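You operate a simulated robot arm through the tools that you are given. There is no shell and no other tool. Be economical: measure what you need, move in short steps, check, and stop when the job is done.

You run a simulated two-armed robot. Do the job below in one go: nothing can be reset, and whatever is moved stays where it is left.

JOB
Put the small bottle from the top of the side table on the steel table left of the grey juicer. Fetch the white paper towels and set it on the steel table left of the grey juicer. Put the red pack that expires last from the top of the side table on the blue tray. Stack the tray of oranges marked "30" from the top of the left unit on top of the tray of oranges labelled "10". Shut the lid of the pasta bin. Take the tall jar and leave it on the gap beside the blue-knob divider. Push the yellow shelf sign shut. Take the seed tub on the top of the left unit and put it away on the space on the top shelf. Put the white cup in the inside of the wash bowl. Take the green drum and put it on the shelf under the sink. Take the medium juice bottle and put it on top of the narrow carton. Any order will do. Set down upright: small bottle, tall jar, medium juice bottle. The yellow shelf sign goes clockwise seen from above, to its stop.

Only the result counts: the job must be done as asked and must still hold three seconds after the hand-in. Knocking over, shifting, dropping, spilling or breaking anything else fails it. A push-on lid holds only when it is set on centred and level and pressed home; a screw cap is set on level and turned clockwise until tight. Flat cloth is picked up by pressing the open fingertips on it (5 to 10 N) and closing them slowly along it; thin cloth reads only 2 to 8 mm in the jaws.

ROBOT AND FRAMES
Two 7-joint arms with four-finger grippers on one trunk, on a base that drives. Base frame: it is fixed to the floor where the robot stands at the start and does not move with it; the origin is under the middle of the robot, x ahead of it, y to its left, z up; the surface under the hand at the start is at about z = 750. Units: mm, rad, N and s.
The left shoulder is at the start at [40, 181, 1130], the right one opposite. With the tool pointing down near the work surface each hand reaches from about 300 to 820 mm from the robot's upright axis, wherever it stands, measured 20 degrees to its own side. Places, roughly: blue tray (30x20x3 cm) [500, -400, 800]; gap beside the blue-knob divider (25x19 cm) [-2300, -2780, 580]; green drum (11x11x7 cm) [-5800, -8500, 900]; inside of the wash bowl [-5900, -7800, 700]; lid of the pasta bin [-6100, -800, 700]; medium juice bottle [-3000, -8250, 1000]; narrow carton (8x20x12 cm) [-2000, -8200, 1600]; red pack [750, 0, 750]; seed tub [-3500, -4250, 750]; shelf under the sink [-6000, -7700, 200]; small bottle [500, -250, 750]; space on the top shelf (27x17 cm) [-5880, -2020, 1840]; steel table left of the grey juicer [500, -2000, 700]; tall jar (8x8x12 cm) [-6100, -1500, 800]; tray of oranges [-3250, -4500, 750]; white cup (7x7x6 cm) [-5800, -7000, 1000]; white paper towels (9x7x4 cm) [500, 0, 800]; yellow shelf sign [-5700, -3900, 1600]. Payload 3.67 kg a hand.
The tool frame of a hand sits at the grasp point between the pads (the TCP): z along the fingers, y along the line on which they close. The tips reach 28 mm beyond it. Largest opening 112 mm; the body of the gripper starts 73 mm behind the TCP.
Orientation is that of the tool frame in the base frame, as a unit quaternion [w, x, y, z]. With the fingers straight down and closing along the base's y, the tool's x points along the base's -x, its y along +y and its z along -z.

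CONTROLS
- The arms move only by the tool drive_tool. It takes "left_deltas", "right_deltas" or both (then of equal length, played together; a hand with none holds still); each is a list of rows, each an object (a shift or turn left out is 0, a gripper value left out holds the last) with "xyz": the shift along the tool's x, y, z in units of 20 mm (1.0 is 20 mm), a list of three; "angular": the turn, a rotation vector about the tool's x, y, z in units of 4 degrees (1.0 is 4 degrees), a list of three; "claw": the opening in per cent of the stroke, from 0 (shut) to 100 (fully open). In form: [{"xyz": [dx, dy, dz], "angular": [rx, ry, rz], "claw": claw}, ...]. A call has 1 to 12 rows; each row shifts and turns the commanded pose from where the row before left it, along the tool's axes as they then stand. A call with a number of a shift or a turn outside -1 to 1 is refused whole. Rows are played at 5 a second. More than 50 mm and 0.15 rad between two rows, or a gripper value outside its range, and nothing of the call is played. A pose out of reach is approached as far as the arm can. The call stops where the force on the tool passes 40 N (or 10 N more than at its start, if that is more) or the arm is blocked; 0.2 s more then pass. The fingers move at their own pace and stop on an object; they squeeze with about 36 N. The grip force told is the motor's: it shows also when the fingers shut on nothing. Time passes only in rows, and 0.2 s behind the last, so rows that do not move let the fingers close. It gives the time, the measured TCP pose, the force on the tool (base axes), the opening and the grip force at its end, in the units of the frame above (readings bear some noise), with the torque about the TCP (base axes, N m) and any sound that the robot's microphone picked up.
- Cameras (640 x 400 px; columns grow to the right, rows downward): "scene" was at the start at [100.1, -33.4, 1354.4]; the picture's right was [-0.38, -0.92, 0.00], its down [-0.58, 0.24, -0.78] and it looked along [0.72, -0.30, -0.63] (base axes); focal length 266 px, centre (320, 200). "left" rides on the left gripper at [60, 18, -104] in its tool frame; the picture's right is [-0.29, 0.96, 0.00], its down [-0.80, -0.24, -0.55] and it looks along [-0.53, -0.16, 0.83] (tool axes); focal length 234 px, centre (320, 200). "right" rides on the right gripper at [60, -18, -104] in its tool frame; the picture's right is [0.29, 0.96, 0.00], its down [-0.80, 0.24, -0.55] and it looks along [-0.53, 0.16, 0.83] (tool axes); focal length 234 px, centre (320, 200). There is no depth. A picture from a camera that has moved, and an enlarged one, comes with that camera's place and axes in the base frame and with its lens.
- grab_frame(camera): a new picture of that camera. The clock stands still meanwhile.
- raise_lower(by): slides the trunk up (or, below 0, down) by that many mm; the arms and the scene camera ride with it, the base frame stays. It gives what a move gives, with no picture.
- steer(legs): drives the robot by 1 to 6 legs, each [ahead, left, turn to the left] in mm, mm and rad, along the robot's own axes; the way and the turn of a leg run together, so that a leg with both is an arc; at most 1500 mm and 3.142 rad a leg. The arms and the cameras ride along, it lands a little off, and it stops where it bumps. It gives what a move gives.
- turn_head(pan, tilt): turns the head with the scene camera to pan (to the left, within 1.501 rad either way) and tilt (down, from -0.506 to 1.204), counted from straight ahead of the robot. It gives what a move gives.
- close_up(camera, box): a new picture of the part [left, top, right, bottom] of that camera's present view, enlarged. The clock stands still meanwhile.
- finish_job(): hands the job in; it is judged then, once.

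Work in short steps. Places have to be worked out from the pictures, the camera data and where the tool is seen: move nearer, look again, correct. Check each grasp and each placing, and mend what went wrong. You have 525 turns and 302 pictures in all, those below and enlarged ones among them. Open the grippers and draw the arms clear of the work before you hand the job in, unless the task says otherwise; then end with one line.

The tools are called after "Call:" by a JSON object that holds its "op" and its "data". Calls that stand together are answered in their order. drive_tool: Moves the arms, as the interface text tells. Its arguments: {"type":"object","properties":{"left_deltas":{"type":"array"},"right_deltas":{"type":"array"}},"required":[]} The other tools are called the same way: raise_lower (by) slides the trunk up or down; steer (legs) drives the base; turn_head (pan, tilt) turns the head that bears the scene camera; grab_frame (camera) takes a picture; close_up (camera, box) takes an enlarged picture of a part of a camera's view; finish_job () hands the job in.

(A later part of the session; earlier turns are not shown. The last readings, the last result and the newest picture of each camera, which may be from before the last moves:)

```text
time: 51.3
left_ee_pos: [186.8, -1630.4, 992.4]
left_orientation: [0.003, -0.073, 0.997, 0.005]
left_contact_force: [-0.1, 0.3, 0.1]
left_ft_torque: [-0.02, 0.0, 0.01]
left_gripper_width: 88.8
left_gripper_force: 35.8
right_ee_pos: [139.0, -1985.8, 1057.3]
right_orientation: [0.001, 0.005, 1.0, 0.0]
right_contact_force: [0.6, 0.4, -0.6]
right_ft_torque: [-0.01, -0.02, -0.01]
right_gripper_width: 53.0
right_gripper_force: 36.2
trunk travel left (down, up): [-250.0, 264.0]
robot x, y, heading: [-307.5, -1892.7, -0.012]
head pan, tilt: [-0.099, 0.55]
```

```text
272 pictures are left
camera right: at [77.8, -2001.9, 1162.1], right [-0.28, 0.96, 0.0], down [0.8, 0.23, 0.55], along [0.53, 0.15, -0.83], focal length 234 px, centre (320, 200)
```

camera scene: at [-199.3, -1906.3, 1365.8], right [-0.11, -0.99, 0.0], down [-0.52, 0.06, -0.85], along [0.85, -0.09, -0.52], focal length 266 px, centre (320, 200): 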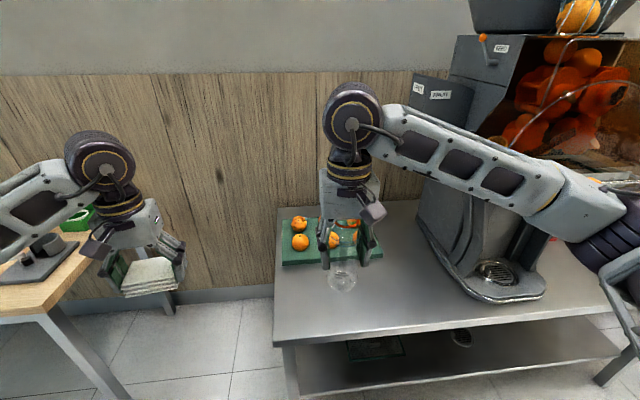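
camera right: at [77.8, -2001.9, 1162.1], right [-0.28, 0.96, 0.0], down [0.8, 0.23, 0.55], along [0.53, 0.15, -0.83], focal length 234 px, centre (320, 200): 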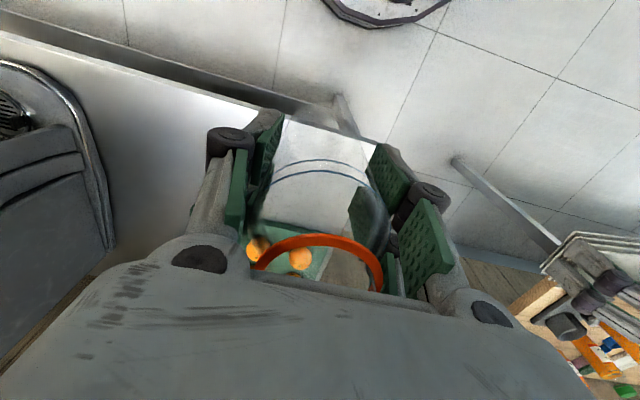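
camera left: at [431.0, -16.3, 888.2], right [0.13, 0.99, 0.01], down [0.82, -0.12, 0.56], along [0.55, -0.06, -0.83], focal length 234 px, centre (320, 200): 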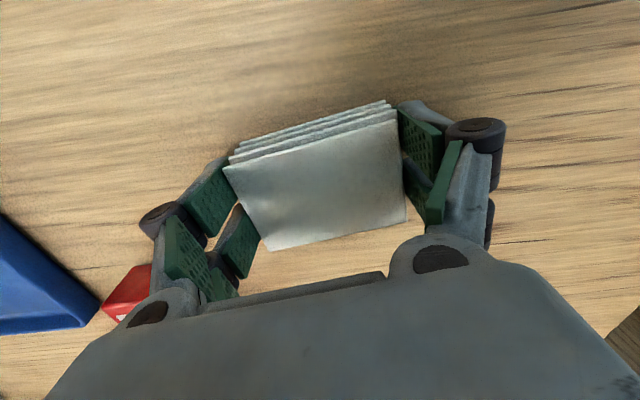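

The free steel surface is roughly x 260–520, y −1850…−2380. I drive ahead 150 mm, staying clear of the juicer with the elbow, then carry the bottle to about (400, −2150).

Call:
{"op": "steer", "data": {"legs": [[150, 0, 0.012]]}}

Call:
{"op": "drive_tool", "data": {"right_deltas": [{"xyz": [-0.8, -0.7, 0]}, {"xyz": [-0.8, -0.7, 0]}, {"xyz": [-0.8, -0.7, 0]}, {"xyz": [-0.8, -0.7, 0]}, {"xyz": [-0.8, -0.7, 0.5]}, {"xyz": [-0.8, -0.7, 1]}, {"xyz": [-0.8, -0.7, 1]}, {"xyz": [0, -0.7, 1]}, {"xyz": [0, -0.7, 1]}, {"xyz": [0, -0.7, 1]}, {"xyz": [0, -0.7, 1]}, {"xyz": [0, -0.7, 1]}]}}

Call:
{"op": "grab_frame", "data": {"camera": "scene"}}

Call:
{"op": "grab_frame", "data": {"camera": "left"}}

```text
time: 52.7
left_ee_pos: [333.8, -1626.0, 993.0]
left_orientation: [0.002, -0.078, 0.997, 0.006]
left_contact_force: [-0.3, 0.0, -0.8]
left_ft_torque: [0.06, 0.01, 0.01]
left_gripper_width: 88.9
left_gripper_force: 35.4
right_ee_pos: [289.5, -1980.8, 1057.6]
right_orientation: [-0.001, -0.001, 1.0, 0.0]
right_contact_force: [0.1, -0.1, -0.7]
right_ft_torque: [0.01, 0.04, -0.01]
right_gripper_width: 53.1
right_gripper_force: 36.0
trunk travel left (down, up): [-250.0, 264.0]
robot x, y, heading: [-162.2, -1896.3, -0.001]
head pan, tilt: [-0.099, 0.55]
```

```text
time: 55.3
left_ee_pos: [333.1, -1627.0, 993.4]
left_orientation: [0.004, -0.079, 0.997, 0.006]
left_contact_force: [0.1, -0.5, -0.2]
left_ft_torque: [0.01, 0.02, 0.01]
left_gripper_width: 88.8
left_gripper_force: 36.0
right_ee_pos: [401.9, -2150.1, 908.2]
right_orientation: [-0.001, -0.001, 1.0, 0.001]
right_contact_force: [0.4, -0.2, 0.2]
right_ft_torque: [0.01, 0.01, 0.01]
right_gripper_width: 52.9
right_gripper_force: 36.1
trunk travel left (down, up): [-250.0, 264.0]
robot x, y, heading: [-158.0, -1897.3, 0.002]
head pan, tilt: [-0.099, 0.55]
```

```text
271 pictures are left
camera scene: at [-49.9, -1906.7, 1365.8], right [-0.1, -1.0, 0.0], down [-0.52, 0.05, -0.85], along [0.85, -0.08, -0.52], focal length 266 px, centre (320, 200)
```

scene: 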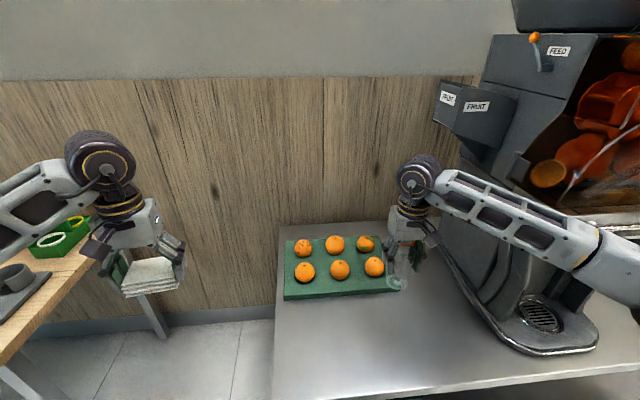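

```text
270 pictures are left
camera left: at [270.5, -1619.2, 1097.8], right [0.13, 0.99, 0.01], down [0.82, -0.12, 0.56], along [0.55, -0.06, -0.83], focal length 234 px, centre (320, 200)
```

left: 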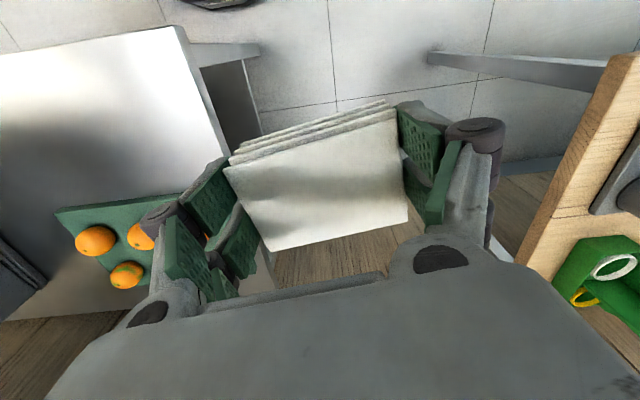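

Estimating the steel top at z≈645, the bottle should touch at TCP z≈730. I lower to about 760 first.

Call:
{"op": "drive_tool", "data": {"right_deltas": [{"xyz": [0, 0, 1]}, {"xyz": [0, 0, 1]}, {"xyz": [0, 0, 1]}, {"xyz": [0, 0, 1]}, {"xyz": [0, 0, 1]}, {"xyz": [0, 0, 1]}, {"xyz": [0, 0, 1]}, {"xyz": [0, 0, 0.4]}]}}

Call:
{"op": "close_up", "data": {"camera": "scene", "box": [300, 200, 500, 380]}}

```text
time: 57.1
left_ee_pos: [333.9, -1626.4, 992.3]
left_orientation: [0.002, -0.078, 0.997, 0.005]
left_contact_force: [0.1, 0.0, -0.1]
left_ft_torque: [-0.01, 0.02, -0.04]
left_gripper_width: 89.1
left_gripper_force: 35.8
right_ee_pos: [401.8, -2149.0, 760.0]
right_orientation: [-0.001, 0.0, 1.0, -0.001]
right_contact_force: [-0.7, -0.3, -0.5]
right_ft_torque: [-0.03, 0.01, -0.02]
right_gripper_width: 52.8
right_gripper_force: 35.9
trunk travel left (down, up): [-250.0, 264.0]
robot x, y, heading: [-159.2, -1898.7, 0.001]
head pan, tilt: [-0.099, 0.55]
```

```text
2.22 times, centred on (400, 290) of scene
camera zoom: at [-50.1, -1906.1, 1365.8], right [-0.1, -1.0, 0.0], down [-0.52, 0.05, -0.85], along [0.85, -0.08, -0.52], focal length 590 px, centre (142, 0)
```

zoom: 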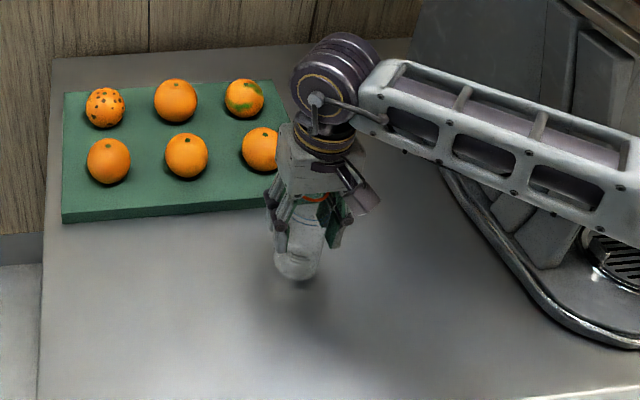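

Still a bit above the table. I go down in small steps until contact.

Call:
{"op": "drive_tool", "data": {"right_deltas": [{"xyz": [0, 0, 0.25]}, {"xyz": [0, 0, 0.25]}, {"xyz": [0, 0, 0.25]}, {"xyz": [0, 0, 0.25]}, {"xyz": [0, 0, 0.2]}]}}

```text
time: 57.9
left_ee_pos: [333.0, -1626.8, 992.9]
left_orientation: [0.004, -0.079, 0.997, 0.005]
left_contact_force: [0.2, 0.1, -0.9]
left_ft_torque: [0.0, 0.05, 0.0]
left_gripper_width: 88.8
left_gripper_force: 35.5
right_ee_pos: [404.8, -2148.9, 753.7]
right_orientation: [0.005, 0.0, 1.0, 0.001]
right_contact_force: [-7.4, 0.1, 21.7]
right_ft_torque: [-0.09, 0.73, -0.02]
right_gripper_width: 53.0
right_gripper_force: 35.7
trunk travel left (down, up): [-250.0, 264.0]
robot x, y, heading: [-160.7, -1895.3, -0.003]
head pan, tilt: [-0.099, 0.55]
stopped in row 4 (right hand): the force on the tool passed its limit at 46 N (the readings are from after the stop); the commanded pose is now the measured one
```

Contact at z≈754, so the steel top is at about 668. I relieve a little, open, and rise off.

Call:
{"op": "drive_tool", "data": {"right_deltas": [{"xyz": [0, 0, -0.05]}, {"xyz": [0, 0, 0]}, {"claw": 70}, {"claw": 100}, {"claw": 100}]}}

Call:
{"op": "grab_frame", "data": {"camera": "right"}}

```text
time: 59.1
left_ee_pos: [333.0, -1625.8, 993.3]
left_orientation: [0.003, -0.079, 0.997, 0.006]
left_contact_force: [-0.3, 0.5, 0.0]
left_ft_torque: [0.03, 0.0, 0.0]
left_gripper_width: 88.9
left_gripper_force: 35.7
right_ee_pos: [403.9, -2148.3, 753.9]
right_orientation: [0.005, 0.0, 1.0, 0.001]
right_contact_force: [1.0, 1.1, 25.9]
right_ft_torque: [-0.05, 0.17, 0.03]
right_gripper_width: 111.8
right_gripper_force: 0.1
trunk travel left (down, up): [-250.0, 264.0]
robot x, y, heading: [-160.3, -1892.4, 0.0]
head pan, tilt: [-0.099, 0.55]
```

```text
268 pictures are left
camera right: at [341.5, -2166.6, 857.3], right [-0.29, 0.96, 0.0], down [0.79, 0.24, 0.56], along [0.54, 0.16, -0.83], focal length 234 px, centre (320, 200)
```

right: 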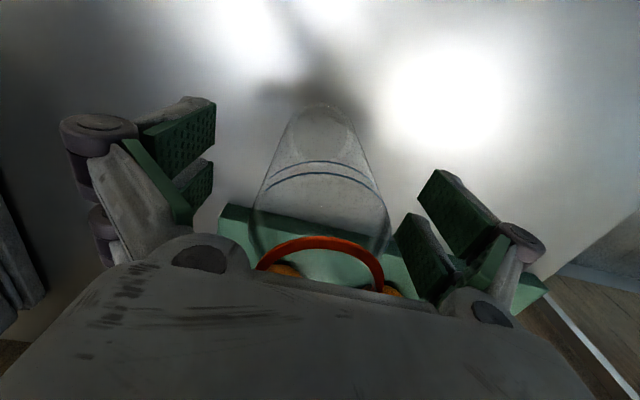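

Fingers are open with the bottle standing; now straight up.

Call:
{"op": "drive_tool", "data": {"right_deltas": [{"xyz": [0, 0, -0.5]}, {"xyz": [0, 0, -1]}, {"xyz": [0, 0, -1]}, {"xyz": [0, 0, -1]}, {"xyz": [0, 0, -1]}, {"xyz": [0, 0, -1]}, {"xyz": [0, 0, -1]}, {"xyz": [0, 0, -1]}, {"xyz": [0, 0, -1]}, {"xyz": [0, 0, -1]}, {"xyz": [0.5, -0.5, -1]}, {"xyz": [0.5, -0.5, -1]}], "left_deltas": [{"xyz": [0, 0, 0]}, {"xyz": [0, 0, 0]}, {"xyz": [-0.3, -1, 0]}, {"xyz": [-0.3, -1, 0]}, {"xyz": [-0.3, -1, 0]}, {"xyz": [-0.3, -1, 0]}, {"xyz": [-0.3, -1, 0]}, {"xyz": [-0.3, -1, 0]}, {"xyz": [-0.3, -1, 0]}, {"xyz": [-0.3, -1, 0]}, {"xyz": [0, -1, 0]}, {"xyz": [0, -1, 0]}]}}

Call:
{"op": "grab_frame", "data": {"camera": "scene"}}

```text
time: 61.7
left_ee_pos: [413.0, -1817.2, 991.8]
left_orientation: [0.003, -0.079, 0.997, 0.006]
left_contact_force: [0.4, -0.2, -0.8]
left_ft_torque: [0.01, 0.01, -0.04]
left_gripper_width: 89.0
left_gripper_force: 35.9
right_ee_pos: [381.6, -2171.9, 981.8]
right_orientation: [0.004, 0.0, 1.0, 0.0]
right_contact_force: [-0.8, 0.1, -1.1]
right_ft_torque: [0.03, 0.03, 0.0]
right_gripper_width: 111.7
right_gripper_force: 0.1
trunk travel left (down, up): [-250.0, 264.0]
robot x, y, heading: [-160.2, -1898.0, -0.001]
head pan, tilt: [-0.099, 0.55]
```

```text
267 pictures are left
camera scene: at [-50.3, -1907.1, 1365.8], right [-0.1, -1.0, 0.0], down [-0.52, 0.05, -0.85], along [0.85, -0.08, -0.52], focal length 266 px, centre (320, 200)
```

scene: 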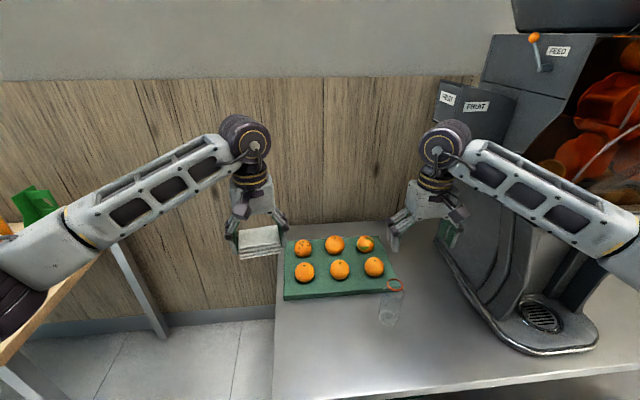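

The bottle stands. Now the towels go to about (380, −1980), down to z≈740.

Call:
{"op": "drive_tool", "data": {"left_deltas": [{"xyz": [0.36, -0.97, 0.5]}, {"xyz": [0.36, -0.97, 0.5]}, {"xyz": [0.36, -0.97, 1]}, {"xyz": [0.36, -0.97, 1]}, {"xyz": [0.36, -0.97, 1]}, {"xyz": [0.36, -0.97, 1]}, {"xyz": [0.36, -0.97, 1]}, {"xyz": [0.36, -0.97, 1]}, {"xyz": [0, 0, 1]}, {"xyz": [0, 0, 1]}, {"xyz": [0, 0, 1]}, {"xyz": [0, 0, 1]}]}}

Call:
{"op": "drive_tool", "data": {"left_deltas": [{"xyz": [0, 0, 1]}, {"xyz": [0, 0, 0.8]}, {"xyz": [0, 0, 0.3]}]}}

Call:
{"op": "grab_frame", "data": {"camera": "left"}}

```text
time: 64.3
left_ee_pos: [380.0, -1974.7, 769.7]
left_orientation: [0.003, -0.078, 0.997, 0.007]
left_contact_force: [0.4, 0.2, 0.9]
left_ft_torque: [0.01, 0.02, -0.01]
left_gripper_width: 88.7
left_gripper_force: 36.3
right_ee_pos: [382.2, -2170.6, 980.4]
right_orientation: [0.003, 0.0, 1.0, 0.001]
right_contact_force: [-0.5, 1.5, 0.7]
right_ft_torque: [0.02, -0.01, 0.02]
right_gripper_width: 112.0
right_gripper_force: 0.1
trunk travel left (down, up): [-250.0, 264.0]
robot x, y, heading: [-157.2, -1896.6, 0.001]
head pan, tilt: [-0.099, 0.55]
```

```text
time: 65.1
left_ee_pos: [381.2, -1975.9, 727.3]
left_orientation: [0.002, -0.078, 0.997, 0.005]
left_contact_force: [0.6, -1.0, 0.2]
left_ft_torque: [0.0, 0.01, 0.01]
left_gripper_width: 88.9
left_gripper_force: 35.9
right_ee_pos: [381.1, -2170.6, 981.2]
right_orientation: [0.004, -0.001, 1.0, 0.001]
right_contact_force: [0.3, -0.1, -0.6]
right_ft_torque: [0.01, 0.05, -0.01]
right_gripper_width: 112.1
right_gripper_force: 0.1
trunk travel left (down, up): [-250.0, 264.0]
robot x, y, heading: [-160.3, -1898.4, 0.002]
head pan, tilt: [-0.099, 0.55]
```

```text
266 pictures are left
camera left: at [317.0, -1968.6, 832.4], right [0.13, 0.99, 0.01], down [0.82, -0.12, 0.56], along [0.55, -0.07, -0.83], focal length 234 px, centre (320, 200)
```

left: 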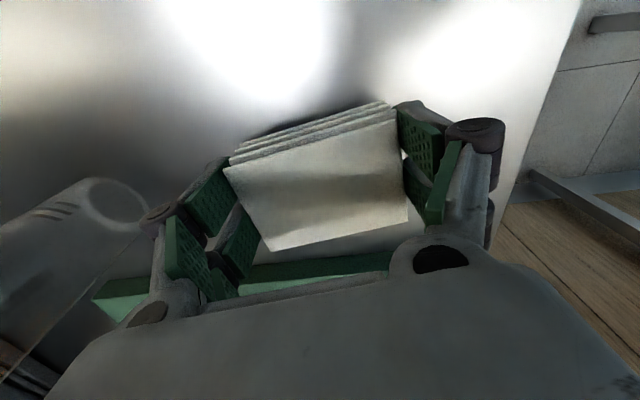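

Clear of the bottle; I lower the last 25 mm gently and release.

Call:
{"op": "drive_tool", "data": {"left_deltas": [{"xyz": [0, 0, 0.5]}, {"xyz": [0, 0, 0.3]}, {"xyz": [0, 0, 0.2]}, {"xyz": [0, 0, 0.15]}, {"xyz": [0, 0, 0.1]}]}}

```text
time: 66.3
left_ee_pos: [379.4, -1975.7, 703.5]
left_orientation: [0.003, -0.078, 0.997, 0.005]
left_contact_force: [-1.5, 1.3, 11.3]
left_ft_torque: [-0.47, -0.13, -0.06]
left_gripper_width: 89.0
left_gripper_force: 36.2
right_ee_pos: [380.2, -2170.1, 982.4]
right_orientation: [0.005, 0.0, 1.0, 0.0]
right_contact_force: [-0.3, 0.2, 0.0]
right_ft_torque: [0.01, 0.01, -0.01]
right_gripper_width: 112.3
right_gripper_force: 0.0
trunk travel left (down, up): [-250.0, 264.0]
robot x, y, heading: [-159.5, -1898.5, 0.006]
head pan, tilt: [-0.099, 0.55]
```

Contact (11 N). I open and rise.

Call:
{"op": "drive_tool", "data": {"left_deltas": [{"claw": 100}, {"claw": 100}, {"claw": 100}, {"xyz": [0, 0, -1]}, {"xyz": [0, 0, -1]}, {"xyz": [0, 0, -1]}, {"xyz": [0, 0, -1]}, {"xyz": [0, 0, -1]}, {"xyz": [0, 0, -1]}, {"xyz": [0, 0, -1]}, {"xyz": [0, 0, -1]}, {"xyz": [0, 0, -1]}]}}

Call:
{"op": "drive_tool", "data": {"left_deltas": [{"xyz": [0.6, 0.3, -1]}, {"xyz": [1, 0.3, -1]}, {"xyz": [1, 0.3, -1]}, {"xyz": [1, 0.3, 0]}, {"xyz": [1, 0.3, 0]}], "right_deltas": [{"xyz": [1, 0, 0]}, {"xyz": [1, 0, -0.5]}, {"xyz": [1, 0, -0.5]}, {"xyz": [0.5, 0, 0]}, {"xyz": [0, 0, 0]}]}}

Call:
{"op": "grab_frame", "data": {"camera": "scene"}}

```text
time: 68.9
left_ee_pos: [379.4, -1977.4, 882.9]
left_orientation: [0.002, -0.079, 0.997, 0.005]
left_contact_force: [0.4, -0.2, -0.2]
left_ft_torque: [-0.03, -0.04, -0.01]
left_gripper_width: 111.7
left_gripper_force: 0.0
right_ee_pos: [380.3, -2171.4, 980.6]
right_orientation: [0.002, 0.0, 1.0, 0.001]
right_contact_force: [-0.5, -0.1, 0.4]
right_ft_torque: [-0.02, 0.0, 0.01]
right_gripper_width: 111.7
right_gripper_force: 0.1
trunk travel left (down, up): [-250.0, 264.0]
robot x, y, heading: [-156.1, -1895.5, 0.003]
head pan, tilt: [-0.099, 0.55]
```

```text
time: 70.1
left_ee_pos: [283.3, -1964.4, 943.7]
left_orientation: [0.003, -0.079, 0.997, 0.005]
left_contact_force: [0.1, -0.1, -0.2]
left_ft_torque: [0.01, -0.02, 0.03]
left_gripper_width: 112.1
left_gripper_force: 0.1
right_ee_pos: [310.9, -2169.4, 1002.1]
right_orientation: [0.003, -0.001, 1.0, 0.0]
right_contact_force: [-0.3, -0.1, 0.3]
right_ft_torque: [0.01, -0.01, 0.02]
right_gripper_width: 112.0
right_gripper_force: 0.1
trunk travel left (down, up): [-250.0, 264.0]
robot x, y, heading: [-160.4, -1896.9, 0.001]
head pan, tilt: [-0.099, 0.55]
```

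```text
265 pictures are left
camera scene: at [-50.6, -1906.1, 1365.8], right [-0.1, -1.0, 0.0], down [-0.52, 0.05, -0.85], along [0.85, -0.08, -0.52], focal length 266 px, centre (320, 200)
```

scene: 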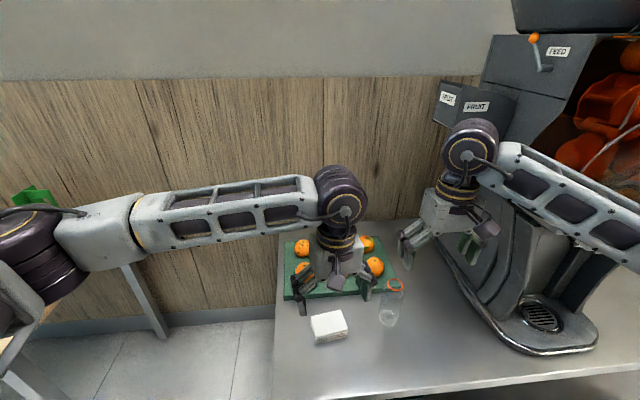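

Towels and bottle are set. I back off and turn around to look over the room.

Call:
{"op": "steer", "data": {"legs": [[-450, 0, 0], [0, 0, 3.1]]}}

Call:
{"op": "turn_head", "data": {"pan": 0.5, "tilt": 0.25}}

Call:
{"op": "grab_frame", "data": {"camera": "scene"}}

Call:
{"op": "turn_head", "data": {"pan": -0.5, "tilt": 0.25}}

Call:
{"op": "grab_frame", "data": {"camera": "scene"}}

```text
time: 80.9
left_ee_pos: [-1053.3, -1807.9, 943.5]
left_orientation: [0.005, 0.999, 0.053, -0.003]
left_contact_force: [0.3, 0.6, 0.2]
left_ft_torque: [0.03, -0.02, 0.02]
left_gripper_width: 112.1
left_gripper_force: 0.0
right_ee_pos: [-1069.9, -1601.4, 1002.5]
right_orientation: [0.0, 1.0, -0.026, -0.003]
right_contact_force: [0.9, 0.0, 0.3]
right_ft_torque: [0.03, 0.0, -0.02]
right_gripper_width: 112.0
right_gripper_force: 0.0
trunk travel left (down, up): [-250.0, 264.0]
robot x, y, heading: [-612.8, -1898.6, 3.09]
head pan, tilt: [-0.099, 0.55]
```

```text
time: 81.9
left_ee_pos: [-1052.8, -1808.3, 943.4]
left_orientation: [0.005, 0.998, 0.055, -0.003]
left_contact_force: [-0.2, 0.7, -0.4]
left_ft_torque: [-0.04, 0.0, 0.02]
left_gripper_width: 111.9
left_gripper_force: 0.0
right_ee_pos: [-1070.1, -1601.4, 1000.6]
right_orientation: [0.001, 1.0, -0.025, -0.003]
right_contact_force: [-0.2, -0.2, 0.1]
right_ft_torque: [-0.04, 0.0, 0.03]
right_gripper_width: 111.6
right_gripper_force: 0.1
trunk travel left (down, up): [-250.0, 264.0]
robot x, y, heading: [-613.9, -1898.3, 3.097]
head pan, tilt: [0.499, 0.25]
```

```text
264 pictures are left
camera scene: at [-716.0, -1936.7, 1393.5], right [-0.43, 0.9, 0.0], down [0.22, 0.11, -0.97], along [-0.87, -0.42, -0.25], focal length 266 px, centre (320, 200)
```

scene: 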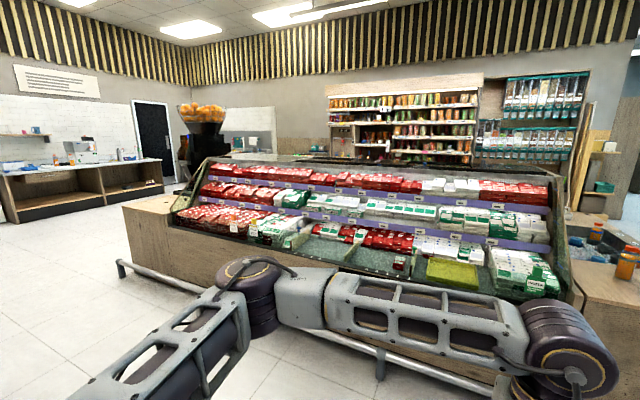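

```text
time: 83.2
left_ee_pos: [-1052.3, -1807.8, 943.1]
left_orientation: [0.005, 0.999, 0.053, -0.004]
left_contact_force: [-0.2, 0.1, -0.3]
left_ft_torque: [0.01, 0.05, 0.02]
left_gripper_width: 111.8
left_gripper_force: 0.1
right_ee_pos: [-1068.7, -1601.4, 1002.0]
right_orientation: [0.001, 1.0, -0.026, -0.003]
right_contact_force: [0.2, 0.3, -0.5]
right_ft_torque: [0.02, 0.0, 0.01]
right_gripper_width: 112.1
right_gripper_force: 0.1
trunk travel left (down, up): [-250.0, 264.0]
robot x, y, heading: [-610.9, -1894.6, 3.089]
head pan, tilt: [-0.499, 0.25]
```

```text
263 pictures are left
camera scene: at [-711.6, -1847.6, 1393.5], right [0.52, 0.85, 0.0], down [0.21, -0.13, -0.97], along [-0.83, 0.5, -0.25], focal length 266 px, centre (320, 200)
```

scene: 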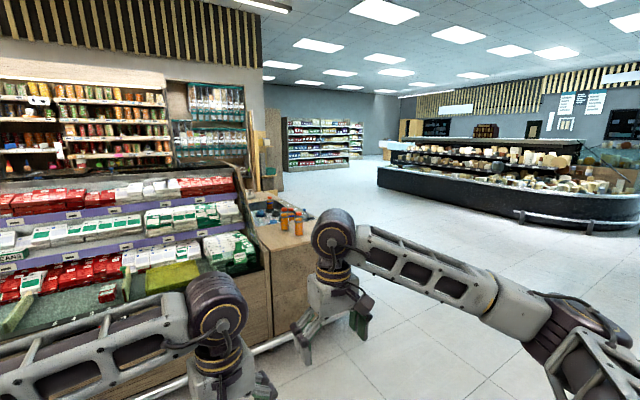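

It's a shop: a chilled island ahead, wall shelving beyond. I look closer at the island for the blue-knob divider.

Call:
{"op": "turn_head", "data": {"pan": 0.45, "tilt": 0.35}}

Call:
{"op": "close_up", "data": {"camera": "scene", "box": [160, 120, 400, 270]}}

Call:
{"op": "close_up", "data": {"camera": "scene", "box": [340, 100, 600, 262]}}

```text
time: 84.4
left_ee_pos: [-1052.2, -1808.2, 943.6]
left_orientation: [0.006, 0.999, 0.053, -0.003]
left_contact_force: [-0.6, 0.0, -0.1]
left_ft_torque: [0.02, 0.0, -0.01]
left_gripper_width: 112.1
left_gripper_force: 0.1
right_ee_pos: [-1070.1, -1601.8, 1002.1]
right_orientation: [0.0, 1.0, -0.025, -0.003]
right_contact_force: [0.1, 0.0, -0.5]
right_ft_torque: [0.02, 0.0, 0.02]
right_gripper_width: 112.3
right_gripper_force: 0.1
trunk travel left (down, up): [-250.0, 264.0]
robot x, y, heading: [-612.1, -1897.7, 3.089]
head pan, tilt: [0.45, 0.351]
```

```text
2.67 times, centred on (280, 195) of scene
camera zoom: at [-717.6, -1932.4, 1384.1], right [-0.39, 0.92, 0.0], down [0.32, 0.13, -0.94], along [-0.86, -0.37, -0.34], focal length 709 px, centre (427, 213)
```

zoom: 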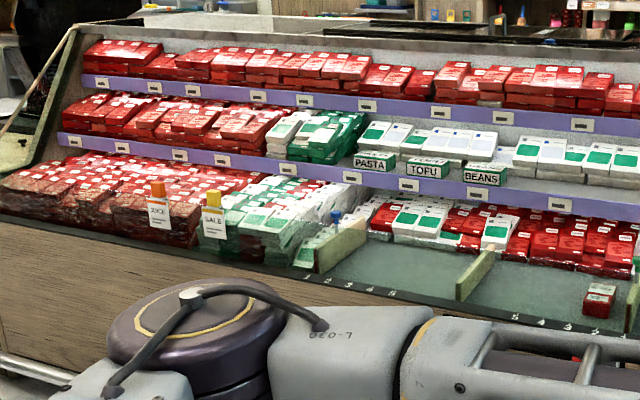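

```text
2.46 times, centred on (470, 181) of scene
camera zoom: at [-717.6, -1932.4, 1384.1], right [-0.39, 0.92, 0.0], down [0.32, 0.13, -0.94], along [-0.86, -0.37, -0.34], focal length 654 px, centre (-49, 247)
```

zoom: 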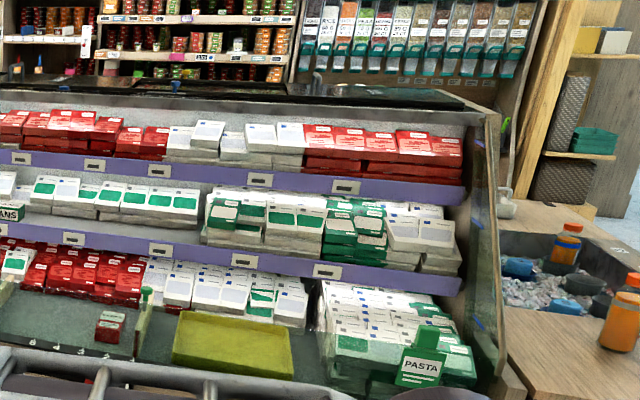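

The blue-knob gap matches the given place and is reachable from this side. I now drive round the right end of the island (y ≈ −550) toward the west wall.

Call:
{"op": "steer", "data": {"legs": [[0, -1350, 0.05], [1500, 0, 0], [1400, 0, 0]]}}

Call:
{"op": "turn_head", "data": {"pan": 0.1, "tilt": 0.25}}

Call:
{"op": "grab_frame", "data": {"camera": "scene"}}

```text
time: 96.5
left_ee_pos: [-2173.9, -502.6, 942.3]
left_orientation: [0.005, 0.996, 0.088, 0.0]
left_contact_force: [-0.9, 0.4, 0.0]
left_ft_torque: [0.01, -0.06, 0.0]
left_gripper_width: 111.9
left_gripper_force: 0.1
right_ee_pos: [-2204.3, -298.3, 999.6]
right_orientation: [0.0, 1.0, 0.009, -0.001]
right_contact_force: [-1.2, 0.0, -0.5]
right_ft_torque: [-0.01, -0.07, -0.02]
right_gripper_width: 111.8
right_gripper_force: 0.1
trunk travel left (down, up): [-250.0, 264.0]
robot x, y, heading: [-1723.0, -563.6, -3.12]
head pan, tilt: [0.45, 0.351]
stopped in leg 2: the robot was blocked; the commanded pose is now the measured one
```

```text
time: 97.3
left_ee_pos: [-2169.0, -501.7, 944.3]
left_orientation: [0.006, 0.996, 0.087, -0.003]
left_contact_force: [0.4, 0.2, -0.8]
left_ft_torque: [0.01, -0.03, -0.01]
left_gripper_width: 112.3
left_gripper_force: 0.1
right_ee_pos: [-2199.0, -296.1, 1001.9]
right_orientation: [0.001, 1.0, 0.008, -0.005]
right_contact_force: [-0.3, 0.0, 0.6]
right_ft_torque: [-0.02, -0.02, -0.03]
right_gripper_width: 111.9
right_gripper_force: 0.1
trunk travel left (down, up): [-250.0, 264.0]
robot x, y, heading: [-1721.3, -561.1, -3.124]
head pan, tilt: [0.099, 0.25]
```

```text
260 pictures are left
camera scene: at [-1835.4, -572.8, 1393.5], right [-0.12, 0.99, 0.0], down [0.25, 0.03, -0.97], along [-0.96, -0.11, -0.25], focal length 266 px, centre (320, 200)
```

scene: 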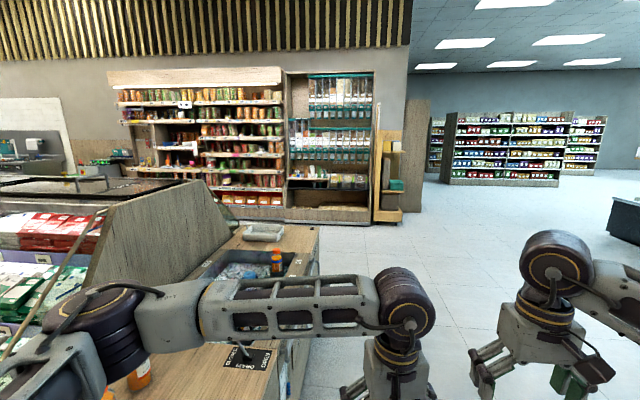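

I bumped the counter's corner; the counter sits directly ahead-left. I back off and swing wider to the right, then go on.

Call:
{"op": "steer", "data": {"legs": [[-150, 0, 0], [0, -550, -0.02], [1500, 0, 0], [1200, 0, 0]]}}

Call:
{"op": "turn_head", "data": {"pan": 0.3, "tilt": 0.2}}

Call:
{"op": "grab_frame", "data": {"camera": "scene"}}

```text
time: 114.7
left_ee_pos: [-4733.8, 27.4, 943.9]
left_orientation: [0.005, 0.997, 0.08, -0.003]
left_contact_force: [0.2, 0.2, -1.1]
left_ft_torque: [0.0, 0.01, -0.03]
left_gripper_width: 111.7
left_gripper_force: 0.0
right_ee_pos: [-4761.1, 232.6, 1002.3]
right_orientation: [0.0, 1.0, 0.001, -0.003]
right_contact_force: [-0.8, 0.6, 0.7]
right_ft_torque: [0.0, 0.0, 0.04]
right_gripper_width: 111.9
right_gripper_force: 0.1
trunk travel left (down, up): [-250.0, 264.0]
robot x, y, heading: [-4287.9, -42.0, -3.137]
head pan, tilt: [0.099, 0.25]
```

```text
time: 115.4
left_ee_pos: [-4733.1, 27.2, 943.9]
left_orientation: [0.006, 0.997, 0.081, -0.004]
left_contact_force: [0.5, -0.2, 0.2]
left_ft_torque: [0.01, 0.0, 0.02]
left_gripper_width: 112.0
left_gripper_force: 0.1
right_ee_pos: [-4760.1, 233.7, 1001.8]
right_orientation: [0.002, 1.0, 0.001, -0.005]
right_contact_force: [0.1, 0.5, 0.4]
right_ft_torque: [-0.01, 0.0, -0.02]
right_gripper_width: 112.0
right_gripper_force: 0.0
trunk travel left (down, up): [-250.0, 264.0]
robot x, y, heading: [-4287.6, -38.2, -3.136]
head pan, tilt: [0.3, 0.201]
```

```text
259 pictures are left
camera scene: at [-4396.8, -66.8, 1398.1], right [-0.3, 0.95, 0.0], down [0.19, 0.06, -0.98], along [-0.94, -0.29, -0.2], focal length 266 px, centre (320, 200)
```

scene: 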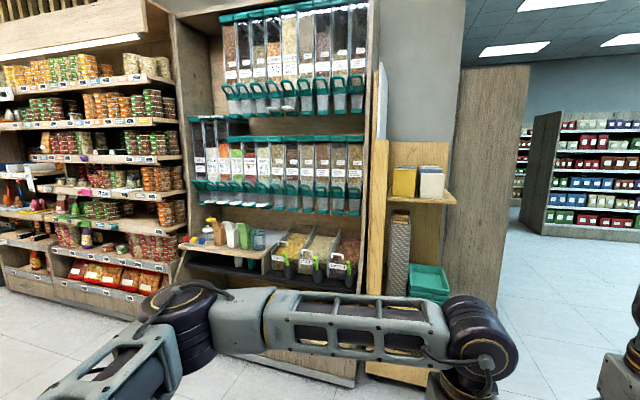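

The low bins (open-topped) are ahead-left. I strafe left to face them and zoom in.

Call:
{"op": "steer", "data": {"legs": [[0, 700, 0]]}}

Call:
{"op": "turn_head", "data": {"pan": 0.0, "tilt": 0.45}}

Call:
{"op": "grab_frame", "data": {"camera": "scene"}}

Call:
{"op": "close_up", "data": {"camera": "scene", "box": [200, 100, 440, 250]}}

```text
time: 119.4
left_ee_pos: [-4736.5, -675.4, 943.9]
left_orientation: [0.005, 0.997, 0.071, -0.003]
left_contact_force: [-0.2, 0.1, 0.3]
left_ft_torque: [0.05, 0.0, -0.01]
left_gripper_width: 112.2
left_gripper_force: 0.1
right_ee_pos: [-4760.4, -470.0, 1002.5]
right_orientation: [0.0, 1.0, -0.009, -0.004]
right_contact_force: [0.1, -0.5, -0.2]
right_ft_torque: [-0.02, 0.0, -0.01]
right_gripper_width: 112.0
right_gripper_force: 0.1
trunk travel left (down, up): [-250.0, 264.0]
robot x, y, heading: [-4287.8, -748.9, 3.124]
head pan, tilt: [0.3, 0.201]
```

```text
time: 120.2
left_ee_pos: [-4737.4, -676.4, 943.9]
left_orientation: [0.005, 0.998, 0.07, -0.003]
left_contact_force: [0.0, 0.1, -0.4]
left_ft_torque: [-0.01, 0.03, 0.0]
left_gripper_width: 111.9
left_gripper_force: 0.0
right_ee_pos: [-4760.4, -469.8, 1001.8]
right_orientation: [0.0, 1.0, -0.009, -0.004]
right_contact_force: [0.1, 0.5, 0.4]
right_ft_torque: [0.0, 0.02, -0.02]
right_gripper_width: 112.2
right_gripper_force: 0.1
trunk travel left (down, up): [-250.0, 264.0]
robot x, y, heading: [-4290.8, -749.3, 3.127]
head pan, tilt: [0.0, 0.45]
```

```text
258 pictures are left
camera scene: at [-4404.4, -748.1, 1374.9], right [0.01, 1.0, 0.0], down [0.43, -0.01, -0.9], along [-0.9, 0.01, -0.43], focal length 266 px, centre (320, 200)
```

scene: 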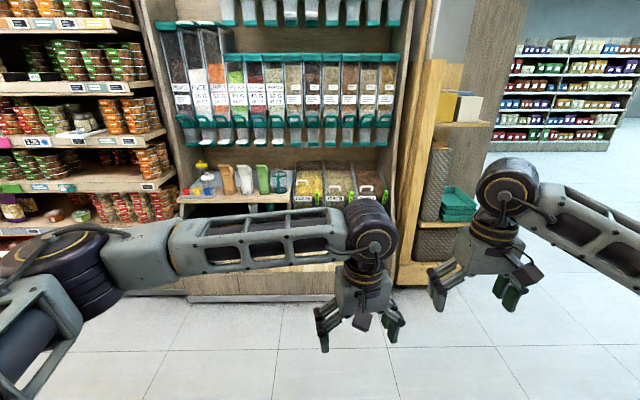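

```text
2.67 times, centred on (320, 175) of scene
camera zoom: at [-4404.4, -748.1, 1374.9], right [0.01, 1.0, 0.0], down [0.43, -0.01, -0.9], along [-0.9, 0.01, -0.43], focal length 709 px, centre (320, 267)
```

zoom: 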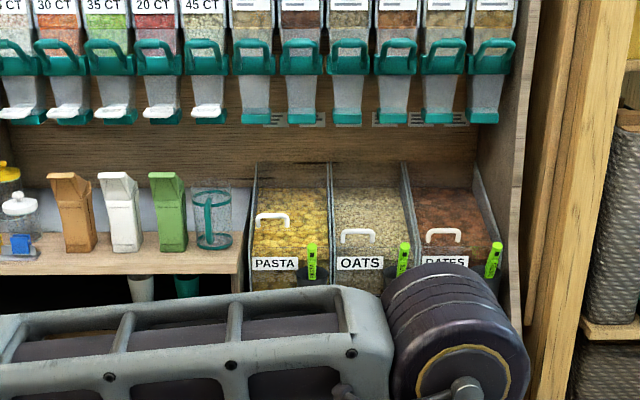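

The PASTA bin is the leftmost; its handle sits higher than its neighbours', so its lid is ajar. I drive closer to look.

Call:
{"op": "steer", "data": {"legs": [[650, 0, 0.015]]}}

Call:
{"op": "turn_head", "data": {"pan": 0.0, "tilt": 0.6}}

Call:
{"op": "grab_frame", "data": {"camera": "scene"}}

Call:
{"op": "grab_frame", "data": {"camera": "left"}}

```text
time: 123.9
left_ee_pos: [-5389.1, -672.2, 943.1]
left_orientation: [0.006, 0.997, 0.076, -0.004]
left_contact_force: [0.0, 0.1, -0.9]
left_ft_torque: [0.0, 0.01, -0.02]
left_gripper_width: 111.9
left_gripper_force: 0.1
right_ee_pos: [-5413.7, -465.9, 1000.5]
right_orientation: [0.001, 1.0, -0.004, -0.003]
right_contact_force: [-0.4, 0.2, -0.8]
right_ft_torque: [-0.02, -0.01, 0.0]
right_gripper_width: 112.1
right_gripper_force: 0.1
trunk travel left (down, up): [-250.0, 264.0]
robot x, y, heading: [-4941.6, -742.7, 3.134]
head pan, tilt: [0.0, 0.45]
```

```text
time: 124.6
left_ee_pos: [-5389.3, -672.9, 944.3]
left_orientation: [0.005, 0.997, 0.075, -0.004]
left_contact_force: [-0.4, 0.6, -0.3]
left_ft_torque: [0.0, 0.0, -0.01]
left_gripper_width: 111.8
left_gripper_force: 0.1
right_ee_pos: [-5413.9, -465.1, 1001.3]
right_orientation: [0.0, 1.0, -0.004, -0.005]
right_contact_force: [0.0, -0.3, 1.0]
right_ft_torque: [0.01, 0.01, 0.0]
right_gripper_width: 111.7
right_gripper_force: 0.0
trunk travel left (down, up): [-250.0, 264.0]
robot x, y, heading: [-4944.6, -739.5, 3.133]
head pan, tilt: [0.0, 0.6]
```

```text
256 pictures are left
camera scene: at [-5052.7, -741.8, 1361.4], right [0.01, 1.0, 0.0], down [0.56, 0.0, -0.83], along [-0.83, 0.01, -0.56], focal length 266 px, centre (320, 200)
```

scene: 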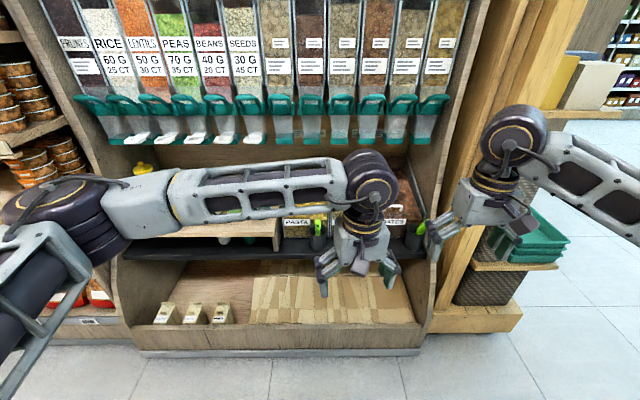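

```text
255 pictures are left
camera left: at [-5327.1, -679.5, 1048.3], right [-0.14, -0.99, 0.01], down [-0.82, 0.12, 0.56], along [-0.55, 0.07, -0.83], focal length 234 px, centre (320, 200)
```

left: 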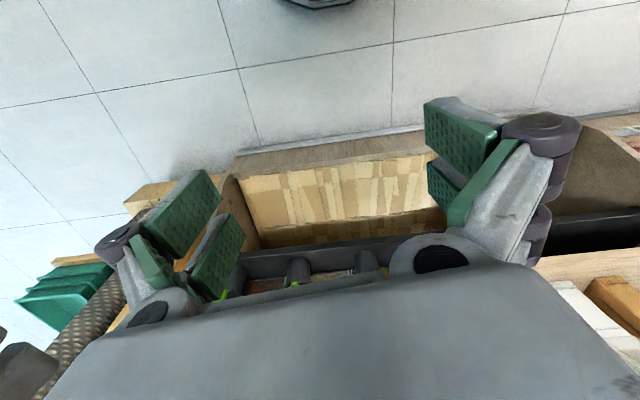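

The left forearm hides the bin. I move the left hand outward to the left and back for a clear view.

Call:
{"op": "drive_tool", "data": {"left_deltas": [{"xyz": [0.3, 1, 0.4]}, {"xyz": [0.3, 1, 0.4]}, {"xyz": [0.3, 1, 0.4]}, {"xyz": [0.3, 1, 0.4]}, {"xyz": [0.3, 1, 0.4]}, {"xyz": [0.3, 1, 0.4]}, {"xyz": [0.3, 1, 0.4]}, {"xyz": [0.3, 1, 0.4]}, {"xyz": [0.3, 1, 0.4]}, {"xyz": [0.3, 1, 0.4]}, {"xyz": [0.3, 1, 0.4]}, {"xyz": [0.3, 1, 0.4]}]}}

Call:
{"op": "grab_frame", "data": {"camera": "scene"}}

Call:
{"op": "close_up", "data": {"camera": "scene", "box": [240, 140, 440, 265]}}

```text
time: 127.2
left_ee_pos: [-5282.9, -901.3, 850.7]
left_orientation: [0.006, 0.997, 0.075, -0.004]
left_contact_force: [-0.6, 0.2, -0.1]
left_ft_torque: [0.03, -0.01, 0.0]
left_gripper_width: 112.0
left_gripper_force: 0.1
right_ee_pos: [-5413.9, -466.1, 1002.7]
right_orientation: [-0.001, 1.0, -0.004, -0.004]
right_contact_force: [-0.1, 0.0, 0.6]
right_ft_torque: [0.0, 0.01, 0.01]
right_gripper_width: 112.0
right_gripper_force: 0.2
trunk travel left (down, up): [-250.0, 264.0]
robot x, y, heading: [-4944.7, -736.4, 3.133]
head pan, tilt: [0.0, 0.6]
```

```text
254 pictures are left
camera scene: at [-5052.0, -742.5, 1361.4], right [0.01, 1.0, 0.0], down [0.56, 0.0, -0.83], along [-0.83, 0.01, -0.56], focal length 266 px, centre (320, 200)
```

scene: 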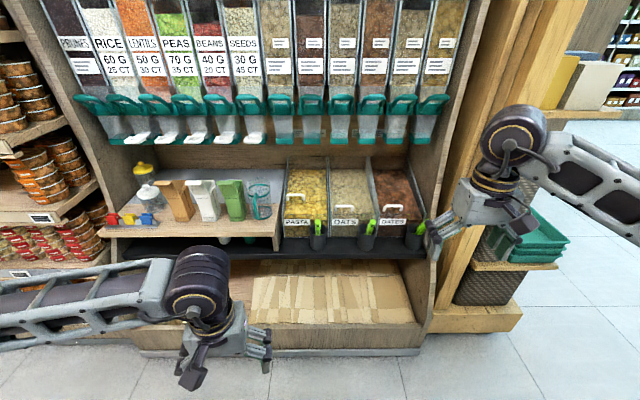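

```text
3.20 times, centred on (340, 202) of scene
camera zoom: at [-5052.0, -742.5, 1361.4], right [0.01, 1.0, 0.0], down [0.56, 0.0, -0.83], along [-0.83, 0.01, -0.56], focal length 850 px, centre (256, 192)
```

zoom: 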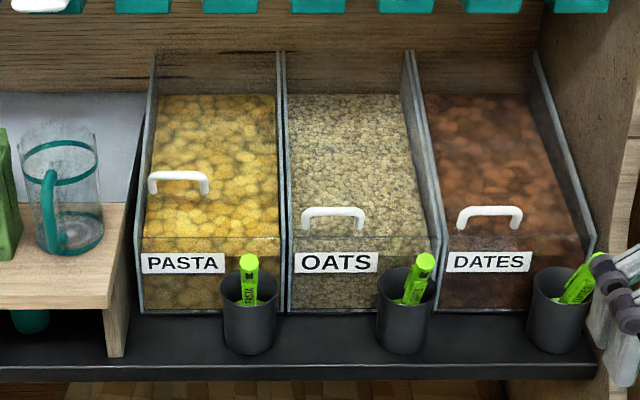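

The PASTA lid's front is raised ~50 mm above its neighbours (hinged at the back). I tilt the left tool about 48° forward, close its fingers, and draw the right hand back.

Call:
{"op": "drive_tool", "data": {"left_deltas": [{"angular": [0, -1, 0], "claw": 0}, {"angular": [0, -1, 0]}, {"angular": [0, -1, 0]}, {"angular": [0, -1, 0]}, {"angular": [0, -1, 0]}, {"angular": [0, -1, 0]}, {"angular": [0, -1, 0]}, {"angular": [0, -1, 0]}, {"angular": [0, -1, 0]}, {"angular": [0, -1, 0]}, {"angular": [0, -1, 0]}, {"angular": [0, -1, 0]}], "right_deltas": [{"xyz": [0.7, 0, 0]}, {"xyz": [0.7, 0, 0]}, {"xyz": [0.7, 0, 0]}, {"xyz": [0.7, 0, 0]}, {"xyz": [0.7, 0, 0]}, {"xyz": [0.7, 0, 0]}, {"xyz": [0.7, 0, 0]}, {"xyz": [0.7, 0, 0]}, {"xyz": [0.7, 0, 0]}, {"xyz": [0.7, 0, 0]}, {"xyz": [0, 0, 0]}, {"xyz": [0, 0, 0]}]}}

Call:
{"op": "steer", "data": {"legs": [[250, 0, 0]]}}

Call:
{"op": "grab_frame", "data": {"camera": "left"}}

Call:
{"op": "grab_frame", "data": {"camera": "scene"}}

```text
time: 129.8
left_ee_pos: [-5346.8, -864.9, 824.8]
left_orientation: [0.036, 0.91, 0.066, -0.409]
left_contact_force: [0.6, 0.3, -0.9]
left_ft_torque: [-0.04, 0.05, 0.0]
left_gripper_width: 0.0
left_gripper_force: 36.0
left hand out of reach, approached as far as the arm can: row 2, 3, 4, 5, 6, 7, 8, 9, 10, 12
right_ee_pos: [-5274.4, -466.7, 1000.8]
right_orientation: [0.0, 1.0, -0.004, -0.004]
right_contact_force: [-0.8, 0.2, -0.2]
right_ft_torque: [-0.04, 0.01, 0.01]
right_gripper_width: 112.1
right_gripper_force: 0.1
trunk travel left (down, up): [-250.0, 264.0]
robot x, y, heading: [-4943.3, -738.5, 3.139]
head pan, tilt: [0.0, 0.6]
```

```text
time: 131.7
left_ee_pos: [-5589.2, -862.3, 826.1]
left_orientation: [0.036, 0.91, 0.066, -0.407]
left_contact_force: [-0.4, 0.3, -0.2]
left_ft_torque: [-0.02, -0.04, -0.01]
left_gripper_width: 0.0
left_gripper_force: 35.8
right_ee_pos: [-5515.6, -466.8, 999.8]
right_orientation: [0.002, 1.0, -0.005, -0.003]
right_contact_force: [-0.3, 0.6, -0.3]
right_ft_torque: [-0.01, 0.0, 0.01]
right_gripper_width: 112.2
right_gripper_force: 0.0
trunk travel left (down, up): [-250.0, 264.0]
robot x, y, heading: [-5188.1, -739.0, 3.134]
head pan, tilt: [0.0, 0.6]
```

```text
252 pictures are left
camera left: at [-5471.4, -862.5, 851.6], right [-0.05, -0.97, 0.23], down [-0.15, 0.23, 0.96], along [-0.99, 0.01, -0.16], focal length 234 px, centre (320, 200)
```

left: 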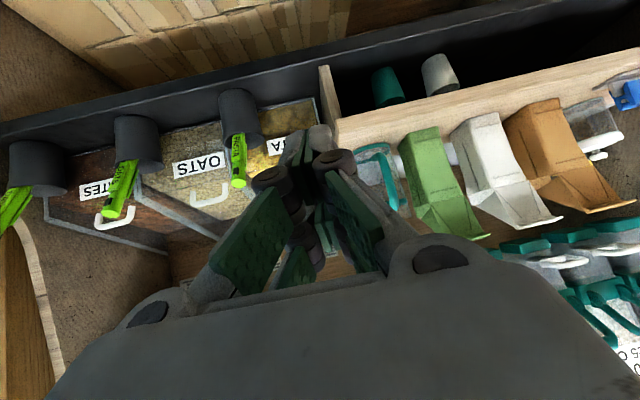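

```text
251 pictures are left
camera scene: at [-5295.5, -740.0, 1361.2], right [0.01, 1.0, 0.0], down [0.57, 0.0, -0.82], along [-0.82, 0.01, -0.57], focal length 266 px, centre (320, 200)
```

scene: 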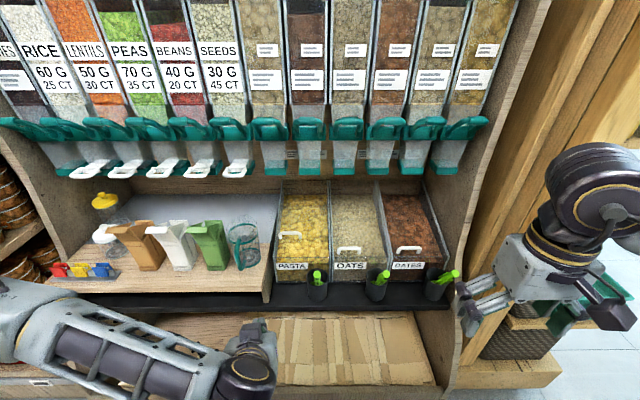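

I zoom in from the new position to triangulate the handles.

Call:
{"op": "close_up", "data": {"camera": "scene", "box": [240, 170, 460, 310]}}

```text
2.86 times, centred on (350, 240) of scene
camera zoom: at [-5295.5, -740.0, 1361.2], right [0.01, 1.0, 0.0], down [0.57, 0.0, -0.82], along [-0.82, 0.01, -0.57], focal length 759 px, centre (234, 86)
```

zoom: 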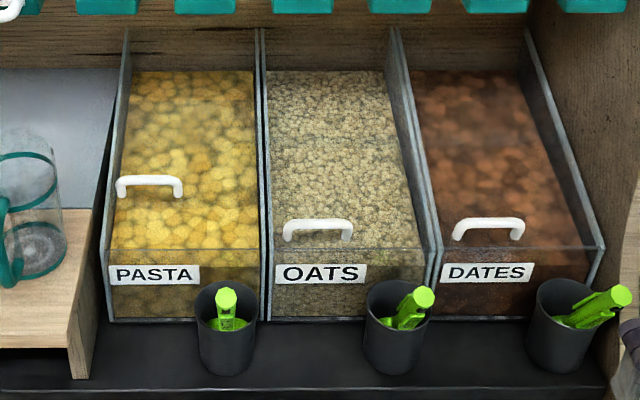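

Call:
{"op": "close_up", "data": {"camera": "scene", "box": [268, 190, 348, 284]}}

Call:
{"op": "close_up", "data": {"camera": "scene", "box": [320, 190, 400, 284]}}

```text
4.26 times, centred on (308, 237) of scene
camera zoom: at [-5295.5, -740.0, 1361.2], right [0.01, 1.0, 0.0], down [0.57, 0.0, -0.82], along [-0.82, 0.01, -0.57], focal length 1131 px, centre (371, 43)
```

zoom: 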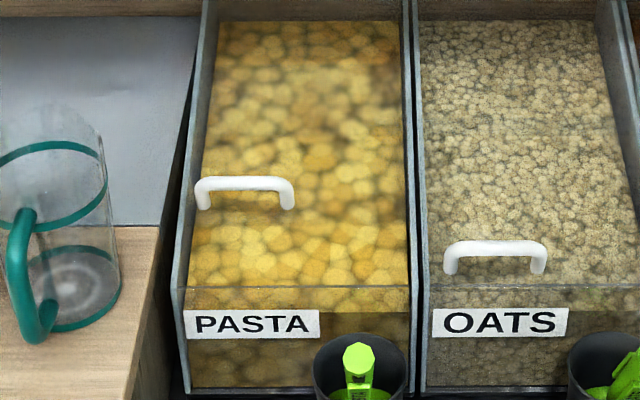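

```text
4.26 times, centred on (360, 237) of scene
camera zoom: at [-5295.5, -740.0, 1361.2], right [0.01, 1.0, 0.0], down [0.57, 0.0, -0.82], along [-0.82, 0.01, -0.57], focal length 1131 px, centre (150, 43)
```

zoom: 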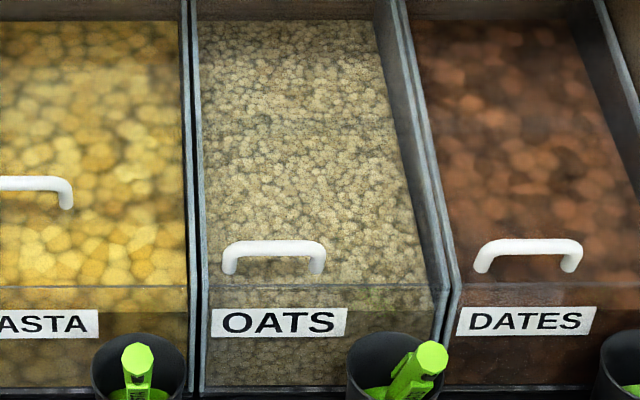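

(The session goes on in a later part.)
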